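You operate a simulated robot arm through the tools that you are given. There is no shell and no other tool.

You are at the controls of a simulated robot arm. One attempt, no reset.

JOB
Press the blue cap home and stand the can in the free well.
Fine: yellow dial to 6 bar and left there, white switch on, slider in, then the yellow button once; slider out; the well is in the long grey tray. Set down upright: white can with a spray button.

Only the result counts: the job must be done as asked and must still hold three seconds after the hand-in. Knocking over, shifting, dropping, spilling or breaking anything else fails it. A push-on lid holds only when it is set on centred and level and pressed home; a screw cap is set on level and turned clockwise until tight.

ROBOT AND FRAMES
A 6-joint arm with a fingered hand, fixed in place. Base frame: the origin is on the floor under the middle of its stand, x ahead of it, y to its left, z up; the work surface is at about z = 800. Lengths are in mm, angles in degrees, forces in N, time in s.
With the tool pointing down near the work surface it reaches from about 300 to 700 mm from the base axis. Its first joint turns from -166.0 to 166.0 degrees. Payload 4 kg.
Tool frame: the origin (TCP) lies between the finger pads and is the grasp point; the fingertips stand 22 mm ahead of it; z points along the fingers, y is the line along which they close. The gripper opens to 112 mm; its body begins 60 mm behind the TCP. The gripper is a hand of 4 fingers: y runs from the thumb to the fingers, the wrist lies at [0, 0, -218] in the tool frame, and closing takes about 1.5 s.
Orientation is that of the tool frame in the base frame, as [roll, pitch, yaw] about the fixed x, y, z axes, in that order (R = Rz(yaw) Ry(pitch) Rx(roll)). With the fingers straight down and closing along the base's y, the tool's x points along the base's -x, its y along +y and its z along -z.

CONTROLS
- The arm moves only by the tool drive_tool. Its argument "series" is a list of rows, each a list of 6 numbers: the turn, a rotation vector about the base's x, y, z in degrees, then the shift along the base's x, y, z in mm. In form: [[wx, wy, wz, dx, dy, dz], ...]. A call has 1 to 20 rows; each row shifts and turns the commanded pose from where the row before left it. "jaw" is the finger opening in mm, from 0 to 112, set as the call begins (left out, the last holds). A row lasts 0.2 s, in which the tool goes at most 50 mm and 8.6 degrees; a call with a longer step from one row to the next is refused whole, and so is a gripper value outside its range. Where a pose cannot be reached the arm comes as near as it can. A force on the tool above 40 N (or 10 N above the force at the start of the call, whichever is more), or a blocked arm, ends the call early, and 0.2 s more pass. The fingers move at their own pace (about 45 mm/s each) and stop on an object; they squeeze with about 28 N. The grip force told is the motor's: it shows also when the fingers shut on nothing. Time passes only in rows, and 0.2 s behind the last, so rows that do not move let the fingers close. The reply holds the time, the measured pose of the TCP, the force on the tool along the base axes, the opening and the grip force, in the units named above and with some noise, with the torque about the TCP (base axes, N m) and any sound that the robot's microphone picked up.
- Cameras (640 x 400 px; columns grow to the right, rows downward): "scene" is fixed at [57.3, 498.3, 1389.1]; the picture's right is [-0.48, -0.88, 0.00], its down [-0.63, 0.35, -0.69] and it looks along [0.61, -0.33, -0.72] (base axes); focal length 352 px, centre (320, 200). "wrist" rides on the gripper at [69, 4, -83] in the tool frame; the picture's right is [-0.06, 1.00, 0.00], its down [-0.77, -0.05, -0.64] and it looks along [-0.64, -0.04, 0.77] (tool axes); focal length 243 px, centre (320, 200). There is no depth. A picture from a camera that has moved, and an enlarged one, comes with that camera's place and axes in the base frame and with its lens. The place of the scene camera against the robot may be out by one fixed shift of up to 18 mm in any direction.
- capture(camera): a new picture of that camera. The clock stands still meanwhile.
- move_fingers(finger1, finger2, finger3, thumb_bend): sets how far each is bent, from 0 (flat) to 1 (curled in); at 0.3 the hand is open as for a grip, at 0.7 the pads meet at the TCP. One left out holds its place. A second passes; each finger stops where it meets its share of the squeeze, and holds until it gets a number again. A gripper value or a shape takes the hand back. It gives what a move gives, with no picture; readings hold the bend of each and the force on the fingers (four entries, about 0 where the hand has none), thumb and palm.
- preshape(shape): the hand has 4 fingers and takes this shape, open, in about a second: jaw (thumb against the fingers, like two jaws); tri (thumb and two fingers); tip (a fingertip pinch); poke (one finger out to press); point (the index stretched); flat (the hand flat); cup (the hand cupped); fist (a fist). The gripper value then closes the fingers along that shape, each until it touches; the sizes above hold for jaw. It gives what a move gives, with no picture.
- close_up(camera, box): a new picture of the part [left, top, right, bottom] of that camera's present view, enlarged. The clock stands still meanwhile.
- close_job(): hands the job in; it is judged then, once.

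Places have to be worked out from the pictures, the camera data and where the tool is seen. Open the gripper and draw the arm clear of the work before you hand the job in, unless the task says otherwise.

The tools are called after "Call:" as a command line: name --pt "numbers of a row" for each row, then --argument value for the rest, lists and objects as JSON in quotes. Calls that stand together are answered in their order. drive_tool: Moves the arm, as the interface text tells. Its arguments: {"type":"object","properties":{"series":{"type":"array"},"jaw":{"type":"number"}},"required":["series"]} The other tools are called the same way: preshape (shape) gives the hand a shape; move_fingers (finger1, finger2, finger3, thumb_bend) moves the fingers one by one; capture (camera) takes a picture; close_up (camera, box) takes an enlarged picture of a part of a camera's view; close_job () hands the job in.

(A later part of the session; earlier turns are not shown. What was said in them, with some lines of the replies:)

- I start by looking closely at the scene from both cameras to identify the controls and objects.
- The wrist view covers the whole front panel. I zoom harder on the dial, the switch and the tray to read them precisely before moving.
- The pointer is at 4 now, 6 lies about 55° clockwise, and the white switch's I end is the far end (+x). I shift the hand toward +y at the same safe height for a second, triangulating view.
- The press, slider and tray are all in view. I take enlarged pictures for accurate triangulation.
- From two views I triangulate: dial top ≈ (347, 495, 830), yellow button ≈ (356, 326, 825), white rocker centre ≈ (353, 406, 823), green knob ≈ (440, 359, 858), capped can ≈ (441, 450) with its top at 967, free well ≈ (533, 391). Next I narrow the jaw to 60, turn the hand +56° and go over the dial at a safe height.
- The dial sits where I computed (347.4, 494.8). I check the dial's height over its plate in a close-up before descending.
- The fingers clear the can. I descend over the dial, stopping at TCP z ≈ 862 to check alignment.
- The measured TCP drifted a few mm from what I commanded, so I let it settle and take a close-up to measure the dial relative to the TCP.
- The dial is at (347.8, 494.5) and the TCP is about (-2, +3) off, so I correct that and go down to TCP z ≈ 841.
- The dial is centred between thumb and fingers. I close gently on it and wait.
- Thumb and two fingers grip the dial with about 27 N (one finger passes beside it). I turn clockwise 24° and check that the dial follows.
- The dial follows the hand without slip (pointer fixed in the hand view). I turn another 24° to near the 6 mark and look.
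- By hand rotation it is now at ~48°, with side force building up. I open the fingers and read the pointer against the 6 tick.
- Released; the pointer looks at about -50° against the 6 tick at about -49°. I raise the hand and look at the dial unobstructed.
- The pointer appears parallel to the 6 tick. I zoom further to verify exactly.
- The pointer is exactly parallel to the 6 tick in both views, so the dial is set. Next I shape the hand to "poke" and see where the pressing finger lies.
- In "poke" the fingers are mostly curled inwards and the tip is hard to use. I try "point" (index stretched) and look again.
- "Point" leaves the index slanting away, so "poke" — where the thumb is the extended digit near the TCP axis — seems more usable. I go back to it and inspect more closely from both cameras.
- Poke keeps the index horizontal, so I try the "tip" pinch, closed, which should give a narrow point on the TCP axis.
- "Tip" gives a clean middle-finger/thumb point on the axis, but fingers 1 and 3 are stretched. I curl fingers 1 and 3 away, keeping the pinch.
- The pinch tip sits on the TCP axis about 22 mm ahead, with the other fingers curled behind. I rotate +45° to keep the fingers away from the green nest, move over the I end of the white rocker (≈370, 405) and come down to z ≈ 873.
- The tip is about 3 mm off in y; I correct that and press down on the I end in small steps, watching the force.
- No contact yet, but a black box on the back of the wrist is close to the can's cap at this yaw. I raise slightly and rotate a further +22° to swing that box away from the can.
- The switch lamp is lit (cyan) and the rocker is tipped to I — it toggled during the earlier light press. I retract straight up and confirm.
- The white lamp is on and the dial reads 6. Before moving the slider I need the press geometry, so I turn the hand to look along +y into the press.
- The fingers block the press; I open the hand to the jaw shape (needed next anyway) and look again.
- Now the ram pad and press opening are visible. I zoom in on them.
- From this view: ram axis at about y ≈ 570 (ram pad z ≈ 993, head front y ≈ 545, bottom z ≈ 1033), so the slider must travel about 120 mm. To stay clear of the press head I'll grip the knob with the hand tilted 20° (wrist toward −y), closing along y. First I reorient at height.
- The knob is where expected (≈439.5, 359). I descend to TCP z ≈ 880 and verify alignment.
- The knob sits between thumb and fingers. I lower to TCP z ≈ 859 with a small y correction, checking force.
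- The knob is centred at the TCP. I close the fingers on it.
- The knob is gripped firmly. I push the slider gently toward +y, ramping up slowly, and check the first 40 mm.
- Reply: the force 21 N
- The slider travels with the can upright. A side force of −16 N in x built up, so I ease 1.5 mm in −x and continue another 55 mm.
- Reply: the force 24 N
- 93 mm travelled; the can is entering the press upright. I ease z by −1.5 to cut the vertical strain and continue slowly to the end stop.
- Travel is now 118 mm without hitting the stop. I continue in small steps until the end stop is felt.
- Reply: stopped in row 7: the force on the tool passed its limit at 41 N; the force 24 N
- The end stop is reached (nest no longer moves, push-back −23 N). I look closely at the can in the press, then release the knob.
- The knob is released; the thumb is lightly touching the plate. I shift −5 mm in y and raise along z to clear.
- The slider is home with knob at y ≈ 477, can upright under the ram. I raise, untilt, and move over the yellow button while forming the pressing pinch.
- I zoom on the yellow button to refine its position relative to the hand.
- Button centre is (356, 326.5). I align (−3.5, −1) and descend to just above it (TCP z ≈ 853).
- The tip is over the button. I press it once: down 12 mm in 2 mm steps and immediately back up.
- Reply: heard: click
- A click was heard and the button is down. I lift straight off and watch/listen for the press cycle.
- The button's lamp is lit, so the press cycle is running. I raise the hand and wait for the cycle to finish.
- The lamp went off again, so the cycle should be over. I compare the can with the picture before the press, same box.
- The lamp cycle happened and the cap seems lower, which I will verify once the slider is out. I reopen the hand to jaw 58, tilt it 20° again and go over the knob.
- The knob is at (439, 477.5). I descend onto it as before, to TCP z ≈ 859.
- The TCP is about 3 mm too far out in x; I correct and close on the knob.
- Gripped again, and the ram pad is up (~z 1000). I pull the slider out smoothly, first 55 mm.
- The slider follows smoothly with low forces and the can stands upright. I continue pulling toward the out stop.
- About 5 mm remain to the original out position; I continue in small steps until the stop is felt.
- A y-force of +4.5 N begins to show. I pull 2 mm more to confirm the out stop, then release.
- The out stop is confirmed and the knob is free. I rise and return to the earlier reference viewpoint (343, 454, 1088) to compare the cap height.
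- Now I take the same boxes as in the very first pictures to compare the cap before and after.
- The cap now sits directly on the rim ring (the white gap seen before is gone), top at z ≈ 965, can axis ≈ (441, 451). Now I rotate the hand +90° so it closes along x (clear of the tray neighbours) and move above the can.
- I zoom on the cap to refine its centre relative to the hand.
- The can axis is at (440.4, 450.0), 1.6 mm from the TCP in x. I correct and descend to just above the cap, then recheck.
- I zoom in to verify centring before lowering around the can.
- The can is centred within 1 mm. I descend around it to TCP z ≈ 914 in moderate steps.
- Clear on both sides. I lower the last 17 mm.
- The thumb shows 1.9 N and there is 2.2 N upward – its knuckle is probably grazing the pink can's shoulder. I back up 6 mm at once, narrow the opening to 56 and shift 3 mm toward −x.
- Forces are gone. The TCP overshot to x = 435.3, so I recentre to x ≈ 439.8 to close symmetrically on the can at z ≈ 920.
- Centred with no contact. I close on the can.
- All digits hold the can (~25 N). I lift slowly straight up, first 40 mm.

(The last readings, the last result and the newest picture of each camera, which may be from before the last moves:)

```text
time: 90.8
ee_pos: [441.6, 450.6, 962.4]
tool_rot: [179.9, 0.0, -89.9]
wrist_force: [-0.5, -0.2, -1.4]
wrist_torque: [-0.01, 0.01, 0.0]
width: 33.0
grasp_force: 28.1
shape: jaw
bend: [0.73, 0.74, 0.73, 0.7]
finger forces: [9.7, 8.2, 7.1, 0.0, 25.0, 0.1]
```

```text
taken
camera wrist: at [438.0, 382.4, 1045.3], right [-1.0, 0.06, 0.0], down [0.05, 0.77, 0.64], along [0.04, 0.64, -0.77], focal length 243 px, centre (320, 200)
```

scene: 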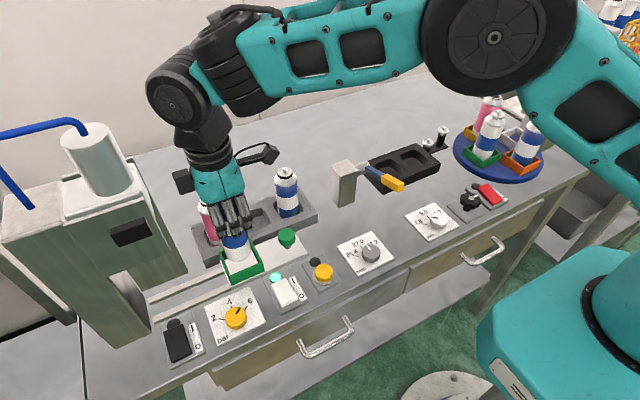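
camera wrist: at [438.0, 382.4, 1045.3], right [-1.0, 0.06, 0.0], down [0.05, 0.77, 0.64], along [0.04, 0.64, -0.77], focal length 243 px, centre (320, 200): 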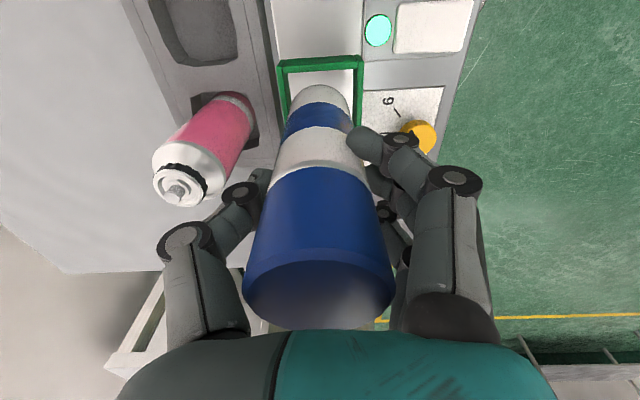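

The can is held firmly and hangs straight. I raise to TCP z ≈ 1055 (can bottom ~960, above the neighbours' tops at 935) and move over the free well at ≈ (530, 391.5).

Call:
drive_tool --pt "0 0 0 0 0 10" --pt "0 0 0 0 0 20" --pt "0 0 0 0 0 25" --pt "0 0 0 0 0 25" --pt "0 0 0 0 0 13" --pt "0 0 0 4 -3 0" --pt "0 0 0 10 -6 0" --pt "0 0 0 14 -9 0" --pt "0 0 0 16 -11 0" --pt "0 0 0 16 -11 0" --pt "0 0 0 14 -9 0" --pt "0 0 0 10 -6 0" --pt "0 0 0 4 -4 0" --pt "0 0 0 0 0 0" --pt "0 0 0 0 0 0"

Call:
capture --camera "wrist"

Call:
capture --camera "scene"

```text
time: 94.0
ee_pos: [530.2, 390.5, 1054.5]
tool_rot: [180.0, 0.0, -89.9]
wrist_force: [-0.4, 0.1, -1.9]
wrist_torque: [-0.02, 0.01, -0.02]
width: 33.0
grasp_force: 27.7
shape: jaw
bend: [0.73, 0.74, 0.73, 0.7]
finger forces: [9.9, 8.2, 7.3, 0.1, 24.9, 0.0]
```

```text
taken
camera wrist: at [527.2, 321.5, 1138.4], right [-1.0, 0.06, 0.0], down [0.05, 0.77, 0.64], along [0.04, 0.64, -0.77], focal length 243 px, centre (320, 200)
```

wrist: 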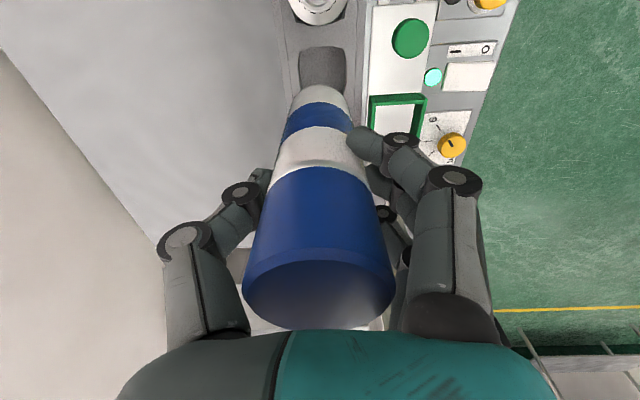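

```text
taken
```

scene: 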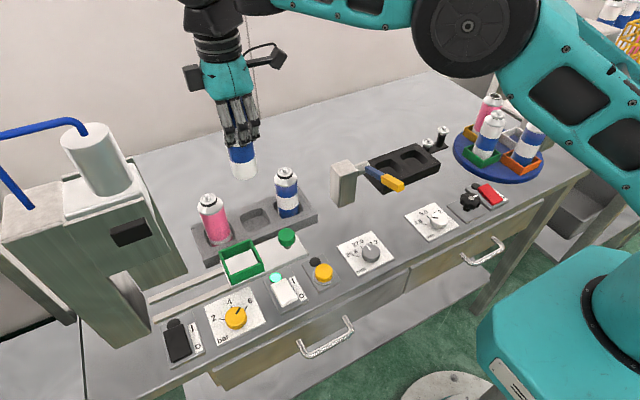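

I zoom on the well and can bottom from both cameras for accurate alignment.

Call:
close_up --camera "wrist" --box '[260, 0, 400, 110]'

Call:
close_up --camera "scene" --box '[185, 120, 325, 270]'

Call:
close_up --camera "scene" --box '[225, 190, 295, 250]'

```text
3.64 times, centred on (330, 55) of wrist
camera zoom: at [527.2, 321.5, 1138.4], right [-1.0, 0.06, 0.0], down [0.05, 0.77, 0.64], along [0.04, 0.64, -0.77], focal length 882 px, centre (284, 727)
```

zoom: 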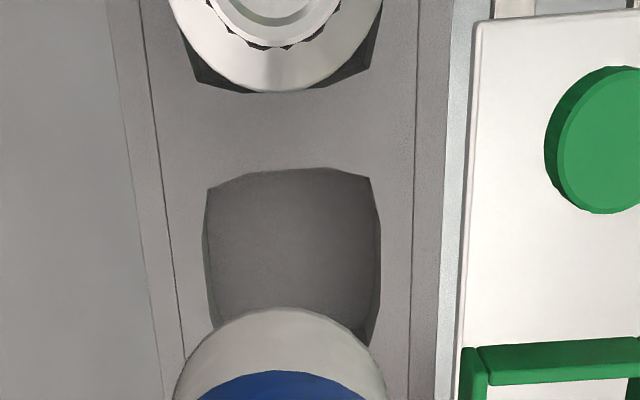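

```text
2.67 times, centred on (255, 195) of scene
camera zoom: at [57.3, 498.3, 1389.1], right [-0.48, -0.88, 0.0], down [-0.63, 0.35, -0.69], along [0.61, -0.33, -0.72], focal length 939 px, centre (493, 213)
```

zoom: 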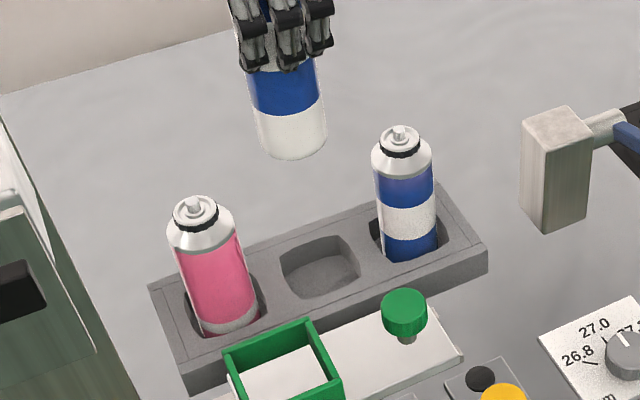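

```text
6.67 times, centred on (260, 220) of scene
camera zoom: at [57.3, 498.3, 1389.1], right [-0.48, -0.88, 0.0], down [-0.63, 0.35, -0.69], along [0.61, -0.33, -0.72], focal length 2348 px, centre (720, 67)
```

zoom: 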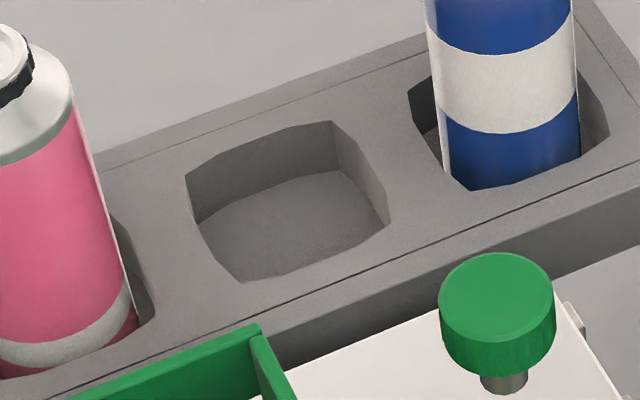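

The well centre works out to (528.3, 391.3) with about 28 mm half-width, and the can axis is at ≈ (531, 390). I correct (−2.7, +1.3) and descend until the can bottom is just above the tray.

Call:
drive_tool --pt "0 0 0 -2.7 1.3 0" --pt "0 0 0 0 0 -15" --pt "0 0 0 0 0 -25" --pt "0 0 0 0 0 -25" --pt "0 0 0 0 0 -25" --pt "0 0 0 0 0 -12" --pt "0 0 0 0 0 -8" --pt "0 0 0 0 0 0" --pt "0 0 0 0 0 0"

Call:
capture --camera "wrist"

Call:
close_up --camera "wrist" --box '[240, 20, 400, 140]'

Call:
close_up --camera "scene" --box '[185, 120, 325, 270]'

```text
time: 96.0
ee_pos: [526.2, 395.0, 942.3]
tool_rot: [-180.0, 0.0, -90.0]
wrist_force: [-0.1, 0.2, -1.5]
wrist_torque: [-0.01, 0.0, -0.01]
width: 32.9
grasp_force: 27.8
shape: jaw
bend: [0.73, 0.74, 0.73, 0.7]
finger forces: [10.1, 8.2, 7.6, 0.1, 25.0, 0.0]
```

```text
taken
camera wrist: at [523.4, 325.6, 1026.6], right [-1.0, 0.06, 0.0], down [0.05, 0.77, 0.64], along [0.04, 0.64, -0.77], focal length 243 px, centre (320, 200)
```

wrist: 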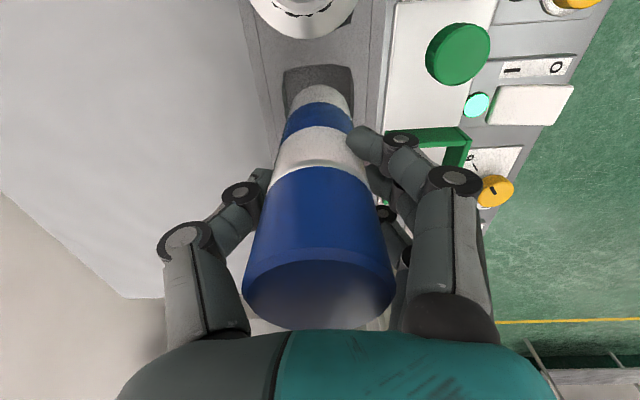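

```text
3.33 times, centred on (320, 80) of wrist
camera zoom: at [523.4, 325.6, 1026.6], right [-1.0, 0.06, 0.0], down [0.05, 0.77, 0.64], along [0.04, 0.64, -0.77], focal length 809 px, centre (320, 600)
```

zoom: 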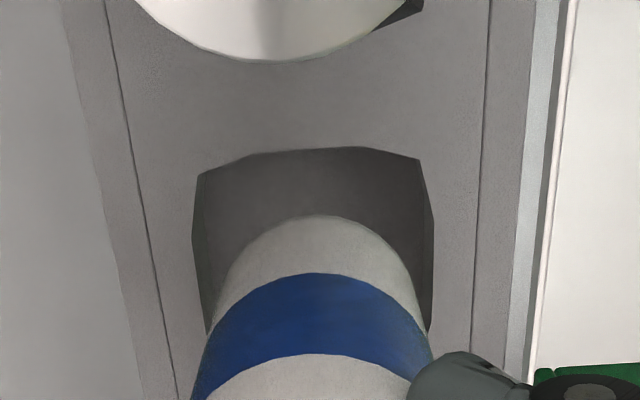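

```text
2.67 times, centred on (255, 195) of scene
camera zoom: at [57.3, 498.3, 1389.1], right [-0.48, -0.88, 0.0], down [-0.63, 0.35, -0.69], along [0.61, -0.33, -0.72], focal length 939 px, centre (493, 213)
```

zoom: 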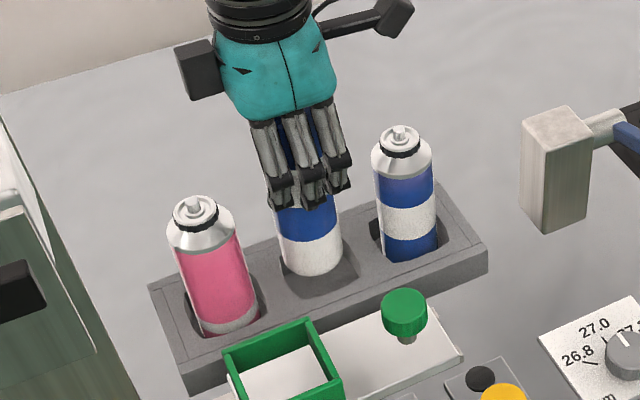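

The hand drifted ~3 mm in +y on the way down. I correct (+1, −3.2) at this height and re-measure before entering the well.

Call:
drive_tool --pt "0 0 0 0.5 -1.6 0" --pt "0 0 0 0.5 -1.6 0" --pt "0 0 0 0 0 0" --pt "0 0 0 0 0 0"

Call:
close_up --camera "wrist" --box '[240, 20, 400, 140]'

Call:
close_up --camera "scene" --box '[225, 190, 295, 250]'

```text
time: 97.0
ee_pos: [527.4, 390.2, 943.0]
tool_rot: [-180.0, 0.0, -89.9]
wrist_force: [0.3, 0.1, -1.1]
wrist_torque: [-0.02, -0.01, 0.02]
width: 33.2
grasp_force: 27.7
shape: jaw
bend: [0.73, 0.74, 0.73, 0.7]
finger forces: [10.0, 8.3, 7.7, 0.1, 24.9, 0.0]
```

```text
3.33 times, centred on (320, 80) of wrist
camera zoom: at [524.0, 321.5, 1026.8], right [-1.0, 0.06, 0.0], down [0.05, 0.77, 0.64], along [0.04, 0.64, -0.77], focal length 809 px, centre (320, 600)
```

zoom: 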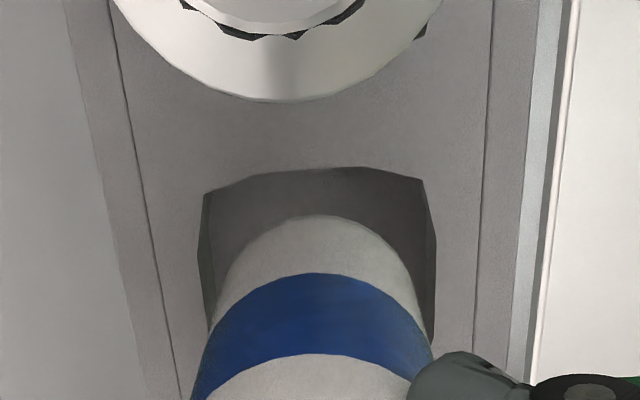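

```text
6.67 times, centred on (260, 220) of scene
camera zoom: at [57.3, 498.3, 1389.1], right [-0.48, -0.88, 0.0], down [-0.63, 0.35, -0.69], along [0.61, -0.33, -0.72], focal length 2348 px, centre (720, 67)
```

zoom: 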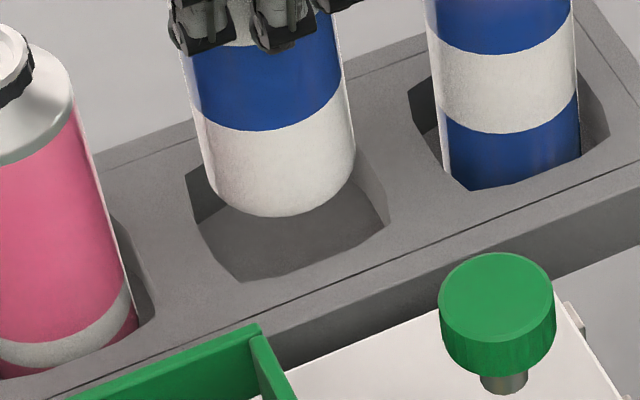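

The can is now centred within ~1 mm over the well. I lower until the can bottom just enters the well and check forces.

Call:
drive_tool --pt "0 0 0 0 0.4 -6" --pt "0 0 0 0 0 -6" --pt "0 0 0 0 0 -6" --pt "0 0 0 0 0 -6" --pt "0 0 0 0 0 -4" --pt "0 0 0 0 0 0"

Call:
close_up --camera "wrist" --box '[240, 20, 400, 140]'

Call:
close_up --camera "scene" --box '[225, 190, 295, 250]'

```text
time: 98.4
ee_pos: [528.9, 389.8, 915.4]
tool_rot: [180.0, 0.0, -89.8]
wrist_force: [0.1, -1.1, -1.5]
wrist_torque: [0.01, -0.01, -0.03]
width: 33.2
grasp_force: 27.8
shape: jaw
bend: [0.73, 0.74, 0.73, 0.7]
finger forces: [10.2, 8.2, 7.6, 0.0, 25.0, 0.1]
```

```text
3.33 times, centred on (320, 80) of wrist
camera zoom: at [524.2, 321.7, 998.8], right [-1.0, 0.06, 0.0], down [0.05, 0.77, 0.64], along [0.04, 0.64, -0.77], focal length 809 px, centre (320, 600)
```

zoom: 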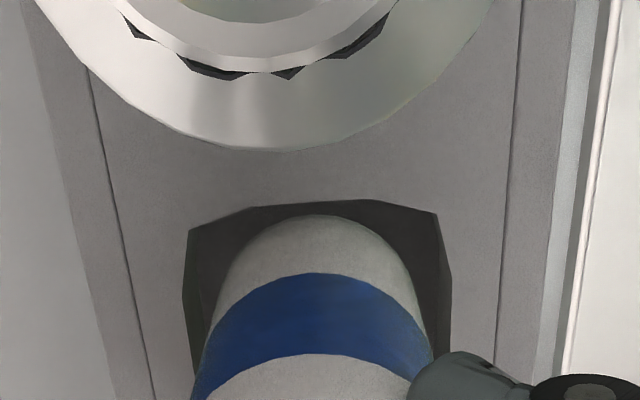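

```text
6.67 times, centred on (260, 220) of scene
camera zoom: at [57.3, 498.3, 1389.1], right [-0.48, -0.88, 0.0], down [-0.63, 0.35, -0.69], along [0.61, -0.33, -0.72], focal length 2348 px, centre (720, 67)
```

zoom: 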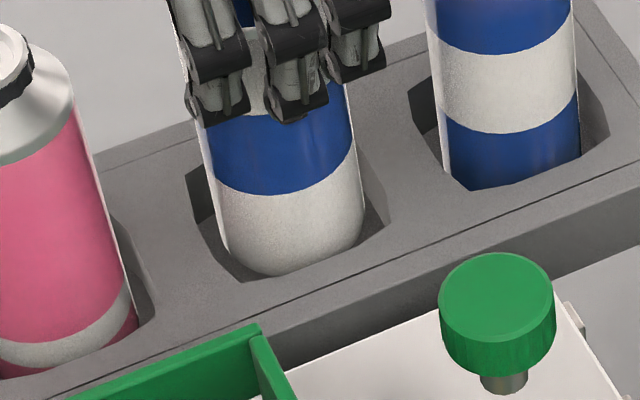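

The can is entering the well with even gaps all round. I continue lowering in small steps, watching for the floor.

Call:
drive_tool --pt "0 0 0 0 0.5 -3" --pt "0 0 0 0 0 -2" --pt "0 0 0 0 0 -2" --pt "0 0 0 0 0 0"

Call:
drive_tool --pt "0 0 0 0 0 -1.5" --pt "0 0 0 0 0 -1.5" --pt "0 0 0 0 0 -1" --pt "0 0 0 0 0 0"

Call:
close_up --camera "wrist" --box '[200, 20, 440, 200]'

```text
time: 99.4
ee_pos: [529.5, 389.4, 907.6]
tool_rot: [-180.0, 0.0, -89.9]
wrist_force: [0.0, 0.3, -1.0]
wrist_torque: [0.03, 0.01, -0.03]
width: 33.2
grasp_force: 27.7
shape: jaw
bend: [0.73, 0.74, 0.73, 0.7]
finger forces: [9.9, 8.2, 7.5, 0.0, 24.9, 0.1]
```

```text
time: 100.4
ee_pos: [526.0, 390.3, 903.0]
tool_rot: [179.9, 0.1, -89.9]
wrist_force: [0.8, 1.0, -2.0]
wrist_torque: [0.01, -0.01, 0.0]
width: 33.1
grasp_force: 27.5
shape: jaw
bend: [0.73, 0.74, 0.73, 0.7]
finger forces: [10.1, 8.2, 7.6, 0.0, 24.9, 0.0]
```

```text
2.22 times, centred on (320, 110) of wrist
camera zoom: at [523.9, 322.0, 987.3], right [-1.0, 0.06, 0.0], down [0.05, 0.77, 0.64], along [0.04, 0.64, -0.77], focal length 539 px, centre (320, 400)
```

zoom: 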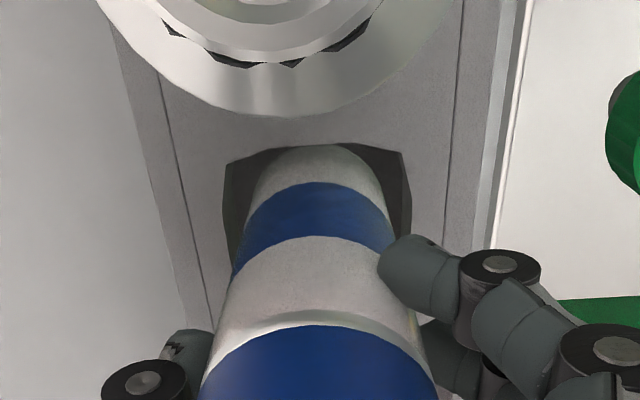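

No floor contact yet at TCP z ≈ 903 (can bottom ≈ 809). I keep lowering in 1.5 mm steps.

Call:
drive_tool --pt "0 0 0 0 0 -1.5" --pt "0 0 0 0 0 -1.5" --pt "0 0 0 0 0 0"

Call:
drive_tool --pt "0 0 0 0 0 -1" --pt "0 0 0 0 0 -1" --pt "0 0 0 0 0 0"

```text
time: 101.2
ee_pos: [528.8, 390.5, 902.1]
tool_rot: [180.0, 0.0, -89.9]
wrist_force: [-0.3, 0.8, 6.5]
wrist_torque: [0.0, 0.04, -0.02]
width: 33.0
grasp_force: 28.3
shape: jaw
bend: [0.73, 0.74, 0.73, 0.7]
finger forces: [10.9, 9.0, 8.4, 0.0, 26.3, 0.0]
```

```text
time: 102.0
ee_pos: [527.0, 390.4, 901.2]
tool_rot: [-179.8, 0.1, -90.0]
wrist_force: [3.4, -0.2, 24.4]
wrist_torque: [-0.07, -0.11, 0.02]
width: 34.0
grasp_force: 28.0
shape: jaw
bend: [0.74, 0.74, 0.74, 0.7]
finger forces: [12.0, 9.5, 8.1, 0.0, 31.4, 0.1]
```

The floor is reached (24 N). I back off 1.5 mm to relieve the load and then open the fingers.

Call:
drive_tool --pt "0 0 0 0 0 1.6" --pt "0 0 0 0 0 0" --pt "0 0 0 0 0 0"

Call:
close_up --camera "scene" --box '[195, 150, 325, 270]'

```text
time: 102.8
ee_pos: [526.3, 389.8, 901.5]
tool_rot: [179.9, 0.0, -89.9]
wrist_force: [3.7, 1.6, 15.8]
wrist_torque: [-0.03, -0.18, 0.05]
width: 34.2
grasp_force: 28.5
shape: jaw
bend: [0.74, 0.74, 0.74, 0.7]
finger forces: [10.8, 9.0, 8.3, 0.1, 31.1, 0.0]
```

```text
3.33 times, centred on (260, 210) of scene
camera zoom: at [57.3, 498.3, 1389.1], right [-0.48, -0.88, 0.0], down [-0.63, 0.35, -0.69], along [0.61, -0.33, -0.72], focal length 1174 px, centre (520, 167)
```

zoom: 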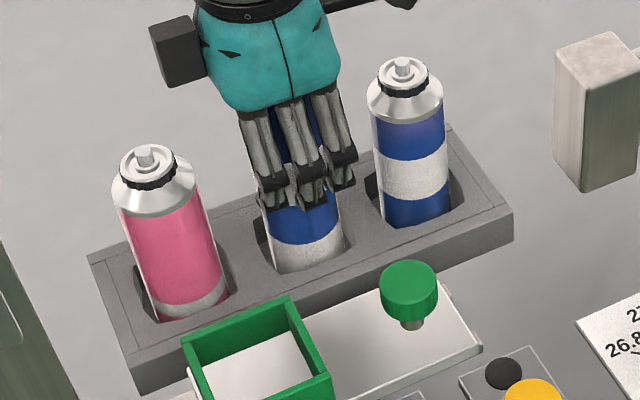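

Load is still 16 N; I ease up another 1 mm and then open the fingers.

Call:
drive_tool --pt "0 0 0 0 0 1.2" --pt "0 0 0 0 0 0" --pt "0 0 0 0 0 0"

Call:
drive_tool --pt "0 0 0 0 0 0" --pt "0 0 0 0 0 0" --pt "0 0 0 0 0 0" --pt "0 0 0 0 0 0" --pt "0 0 0 0 0 0" --pt "0 0 0 0 0 0" --jaw 62

Call:
capture --camera "wrist"

Call:
close_up --camera "scene" --box '[195, 150, 325, 270]'

```text
time: 103.6
ee_pos: [527.7, 390.8, 902.1]
tool_rot: [179.9, 0.0, -90.0]
wrist_force: [3.1, 0.7, 11.9]
wrist_torque: [0.03, -0.14, 0.01]
width: 33.8
grasp_force: 27.6
shape: jaw
bend: [0.74, 0.74, 0.74, 0.7]
finger forces: [10.9, 9.1, 8.5, 0.0, 30.3, 0.0]
```

```text
time: 105.0
ee_pos: [526.9, 390.7, 901.1]
tool_rot: [-179.9, -0.1, -89.8]
wrist_force: [0.4, -0.7, 0.3]
wrist_torque: [0.01, -0.02, 0.01]
width: 61.5
grasp_force: 0.0
shape: jaw
bend: [0.72, 0.72, 0.72, 0.7]
finger forces: [0.0, 0.0, 0.0, 0.0, 0.0, 0.0]
```

```text
taken
camera wrist: at [522.9, 322.0, 985.9], right [-1.0, 0.06, 0.0], down [0.05, 0.77, 0.64], along [0.04, 0.64, -0.77], focal length 243 px, centre (320, 200)
```

wrist: 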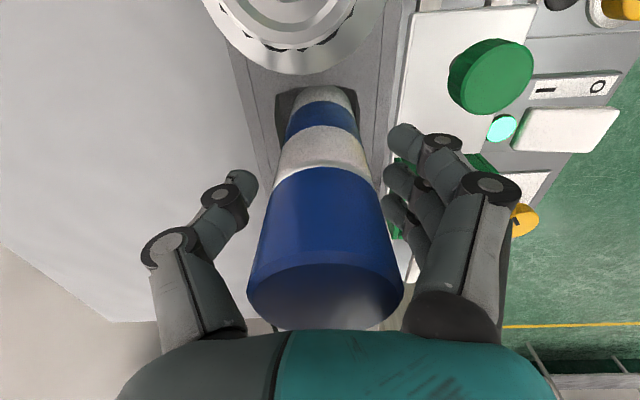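

```text
3.33 times, centred on (260, 210) of scene
camera zoom: at [57.3, 498.3, 1389.1], right [-0.48, -0.88, 0.0], down [-0.63, 0.35, -0.69], along [0.61, -0.33, -0.72], focal length 1174 px, centre (520, 167)
```

zoom: 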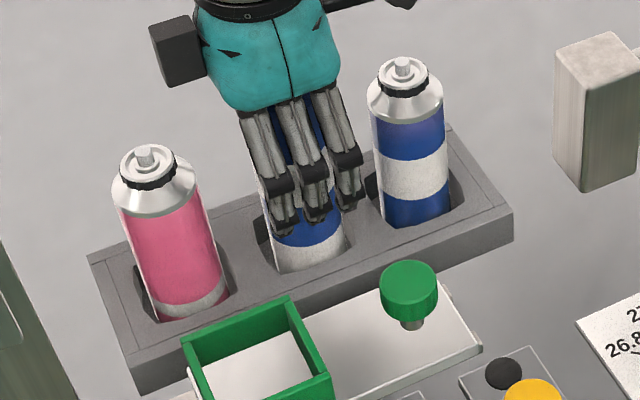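

The can is free and standing in the well. I raise slowly straight up so nothing drags.

Call:
drive_tool --pt "0 0 0 0 0 4" --pt "0 0 0 0 0 8" --pt "0 0 0 0 0 12" --pt "0 0 0 0 0 15" --pt "0 0 0 0 0 0"

Call:
capture --camera "wrist"

Call:
close_up --camera "scene" --box '[195, 150, 325, 270]'

```text
time: 106.2
ee_pos: [528.4, 391.6, 940.8]
tool_rot: [-180.0, 0.0, -89.9]
wrist_force: [0.9, -0.7, -0.9]
wrist_torque: [0.0, -0.02, -0.04]
width: 61.5
grasp_force: 0.1
shape: jaw
bend: [0.72, 0.72, 0.72, 0.7]
finger forces: [0.0, 0.0, 0.0, 0.0, 0.0, 0.0]
```

```text
taken
camera wrist: at [524.3, 322.9, 1025.4], right [-1.0, 0.06, 0.0], down [0.05, 0.77, 0.64], along [0.04, 0.64, -0.77], focal length 243 px, centre (320, 200)
```

wrist: 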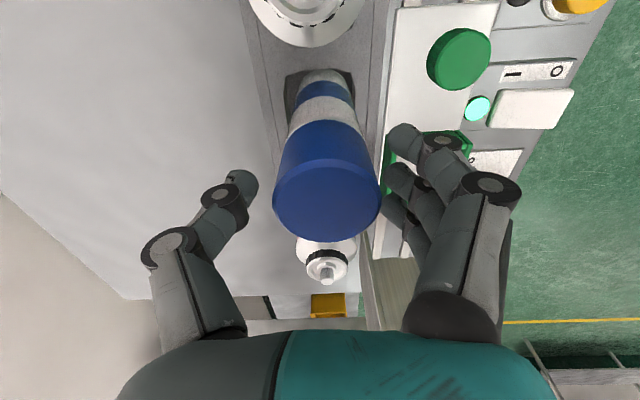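

```text
3.33 times, centred on (260, 210) of scene
camera zoom: at [57.3, 498.3, 1389.1], right [-0.48, -0.88, 0.0], down [-0.63, 0.35, -0.69], along [0.61, -0.33, -0.72], focal length 1174 px, centre (520, 167)
```

zoom: 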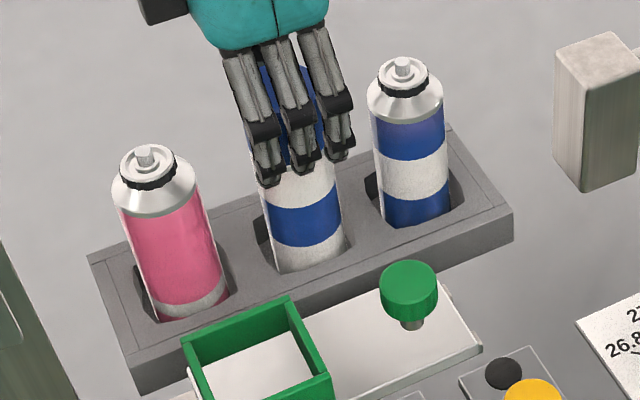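

The can stays put. The cap is slightly nearer the fingers, so I shift −2 mm in x and keep rising well clear.

Call:
drive_tool --pt "0 0 0 -2 0 0" --pt "0 0 0 0 0 10" --pt "0 0 0 0 0 20" --pt "0 0 0 0 0 30" --pt "0 0 0 0 0 40" --pt "0 0 0 0 0 40" --pt "0 0 0 0 0 0"

Call:
capture --camera "scene"

Call:
capture --camera "wrist"

```text
time: 107.8
ee_pos: [527.9, 391.3, 1080.5]
tool_rot: [179.9, 0.1, -89.9]
wrist_force: [-0.2, -0.5, 0.9]
wrist_torque: [-0.01, 0.04, 0.03]
width: 61.4
grasp_force: 0.1
shape: jaw
bend: [0.72, 0.72, 0.72, 0.7]
finger forces: [0.1, 0.0, 0.1, 0.0, 0.0, 0.0]
```

```text
taken
```

scene: 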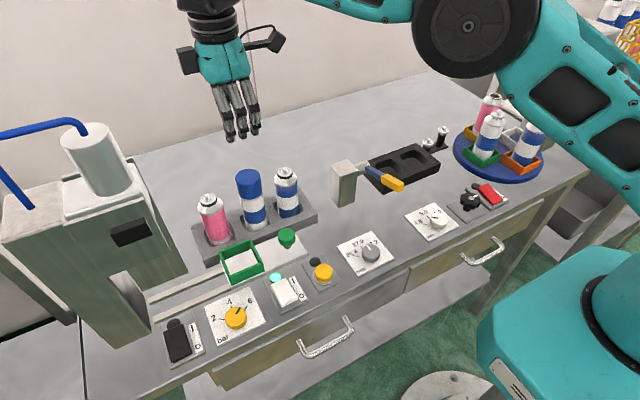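

```text
taken
camera wrist: at [524.0, 322.8, 1164.3], right [-1.0, 0.06, 0.0], down [0.05, 0.77, 0.64], along [0.04, 0.64, -0.77], focal length 243 px, centre (320, 200)
```

wrist: 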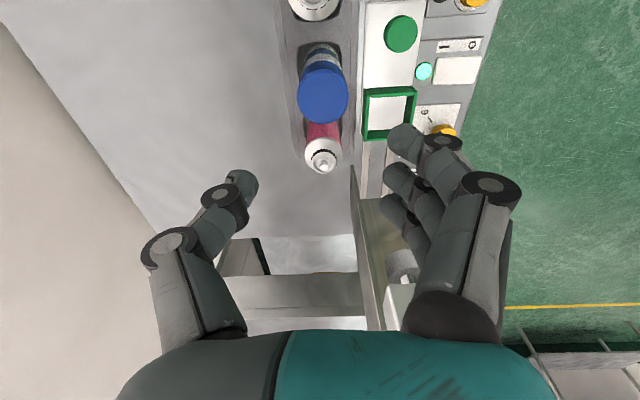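

The capped can stands upright in the middle well between its undisturbed neighbours. I check details: cap fit, can uprightness, dial, switch and slider.

Call:
close_up --camera "scene" --box '[190, 150, 320, 270]'

Call:
close_up --camera "scene" --box '[140, 230, 350, 360]'

Call:
close_up --camera "scene" --box '[225, 160, 285, 235]'

```text
3.33 times, centred on (255, 210) of scene
camera zoom: at [57.3, 498.3, 1389.1], right [-0.48, -0.88, 0.0], down [-0.63, 0.35, -0.69], along [0.61, -0.33, -0.72], focal length 1174 px, centre (537, 167)
```

zoom: 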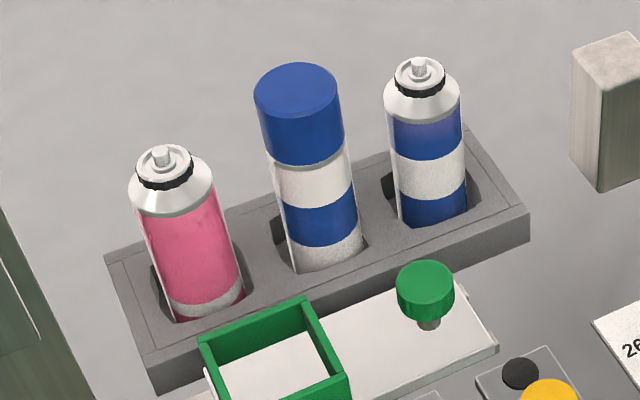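

```text
3.05 times, centred on (245, 295) of scene
camera zoom: at [57.3, 498.3, 1389.1], right [-0.48, -0.88, 0.0], down [-0.63, 0.35, -0.69], along [0.61, -0.33, -0.72], focal length 1074 px, centre (549, -90)
```

zoom: 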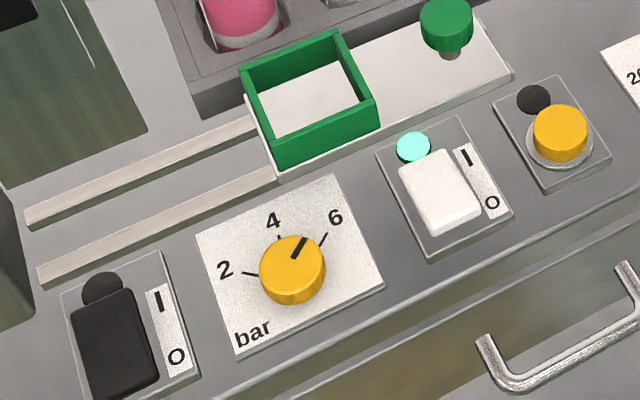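

```text
5.33 times, centred on (255, 198) of scene
camera zoom: at [57.3, 498.3, 1389.1], right [-0.48, -0.88, 0.0], down [-0.63, 0.35, -0.69], along [0.61, -0.33, -0.72], focal length 1879 px, centre (667, 213)
```

zoom: 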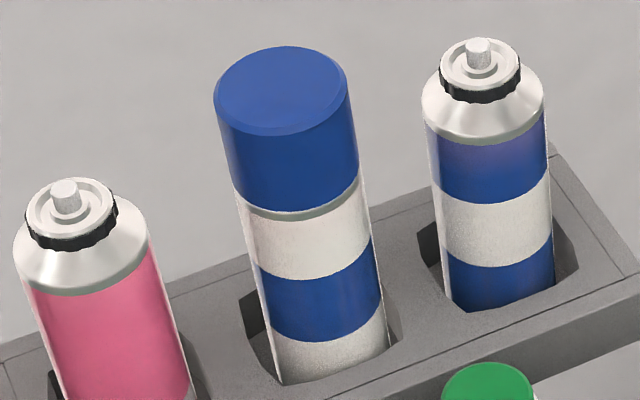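

Everything looks right: cap seated down on the bead, can upright in the free well, dial at 6, white lamp on, slider out, neighbours undisturbed. I open the gripper fully and draw the arm back clear.

Call:
drive_tool --pt "0 0 0 0 0 10" --pt "0 0 0 -15 -6 10" --pt "0 0 0 -25 -10 0" --pt "0 0 0 -30 -12 0" --pt "0 0 0 -30 -12 0" --pt "0 0 0 -30 -12 0" --pt "0 0 0 -30 -12 0" --pt "0 0 0 -20 -10 0" --pt "0 0 0 0 0 0"

Call:
drive_tool --pt "0 0 0 0 0 0" --pt "0 0 0 0 0 0" --pt "0 0 0 0 0 0" --pt "0 0 0 0 0 0" --pt "0 0 0 0 0 0" --jaw 112

Call:
capture --camera "scene"

Call:
close_up --camera "scene" --box '[190, 150, 320, 270]'

```text
time: 109.8
ee_pos: [347.4, 316.2, 1098.8]
tool_rot: [180.0, 0.1, -89.9]
wrist_force: [0.8, -0.1, 0.1]
wrist_torque: [0.0, 0.0, -0.02]
width: 61.5
grasp_force: 0.1
shape: jaw
bend: [0.72, 0.72, 0.72, 0.7]
finger forces: [0.1, 0.0, 0.0, 0.1, 0.0, 0.1]
```

```text
time: 111.0
ee_pos: [347.1, 315.1, 1100.1]
tool_rot: [-179.9, 0.0, -89.9]
wrist_force: [-0.1, 0.1, -0.7]
wrist_torque: [-0.03, -0.03, -0.04]
width: 111.8
grasp_force: 0.1
shape: jaw
bend: [0.3, 0.3, 0.3, 0.3]
finger forces: [0.0, 0.0, 0.0, 0.1, 0.0, 0.1]
```

```text
taken
```

scene: 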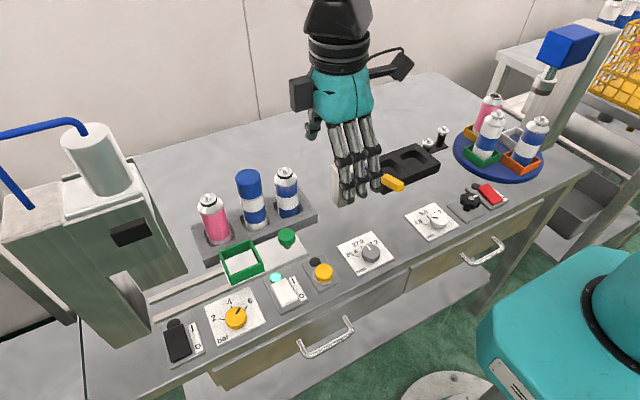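

```text
3.33 times, centred on (255, 210) of scene
camera zoom: at [57.3, 498.3, 1389.1], right [-0.48, -0.88, 0.0], down [-0.63, 0.35, -0.69], along [0.61, -0.33, -0.72], focal length 1174 px, centre (537, 167)
```

zoom: 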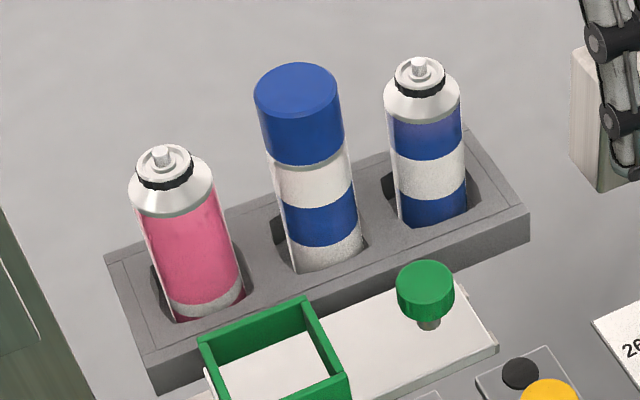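

The arm is clear with the gripper open. The can stands upright in the free well with its cap home, the dial is left at 6 bar, the white switch is on and the slider is out, so I hand the job in.

Call:
close_job

```text
The job is handed in.
```

I pressed the blue cap on, stood the can upright in the free middle well of the long grey tray, and handed the job in. No result came back, so I don't know how it was judged.

- **Dial:** the yellow dial is at 6 bar and left there. Its pointer was parallel to the 6 tick in both cameras.
- **Switch:** the white switch is on and its lamp is lit.
- **Press:** I pushed the slider in to its stop and pressed the yellow button once. I heard one click, and the button's lamp lit, then went out.
- **Cap:** afterwards the cap sat against the rim, about 2–3 mm lower than before. I judged that from the pictures and didn't measure how firmly it holds.
- **Slider:** it is pulled back out to its stop.
- **Contact with the pink can:** while lining up to grip the can in the slider, the thumb probably touched the pink can in the tray, at about 2 N. I backed off at once, and the pink can looked upright and unmoved in the last picture.

The gripper is open and the arm is drawn back clear of the bench.
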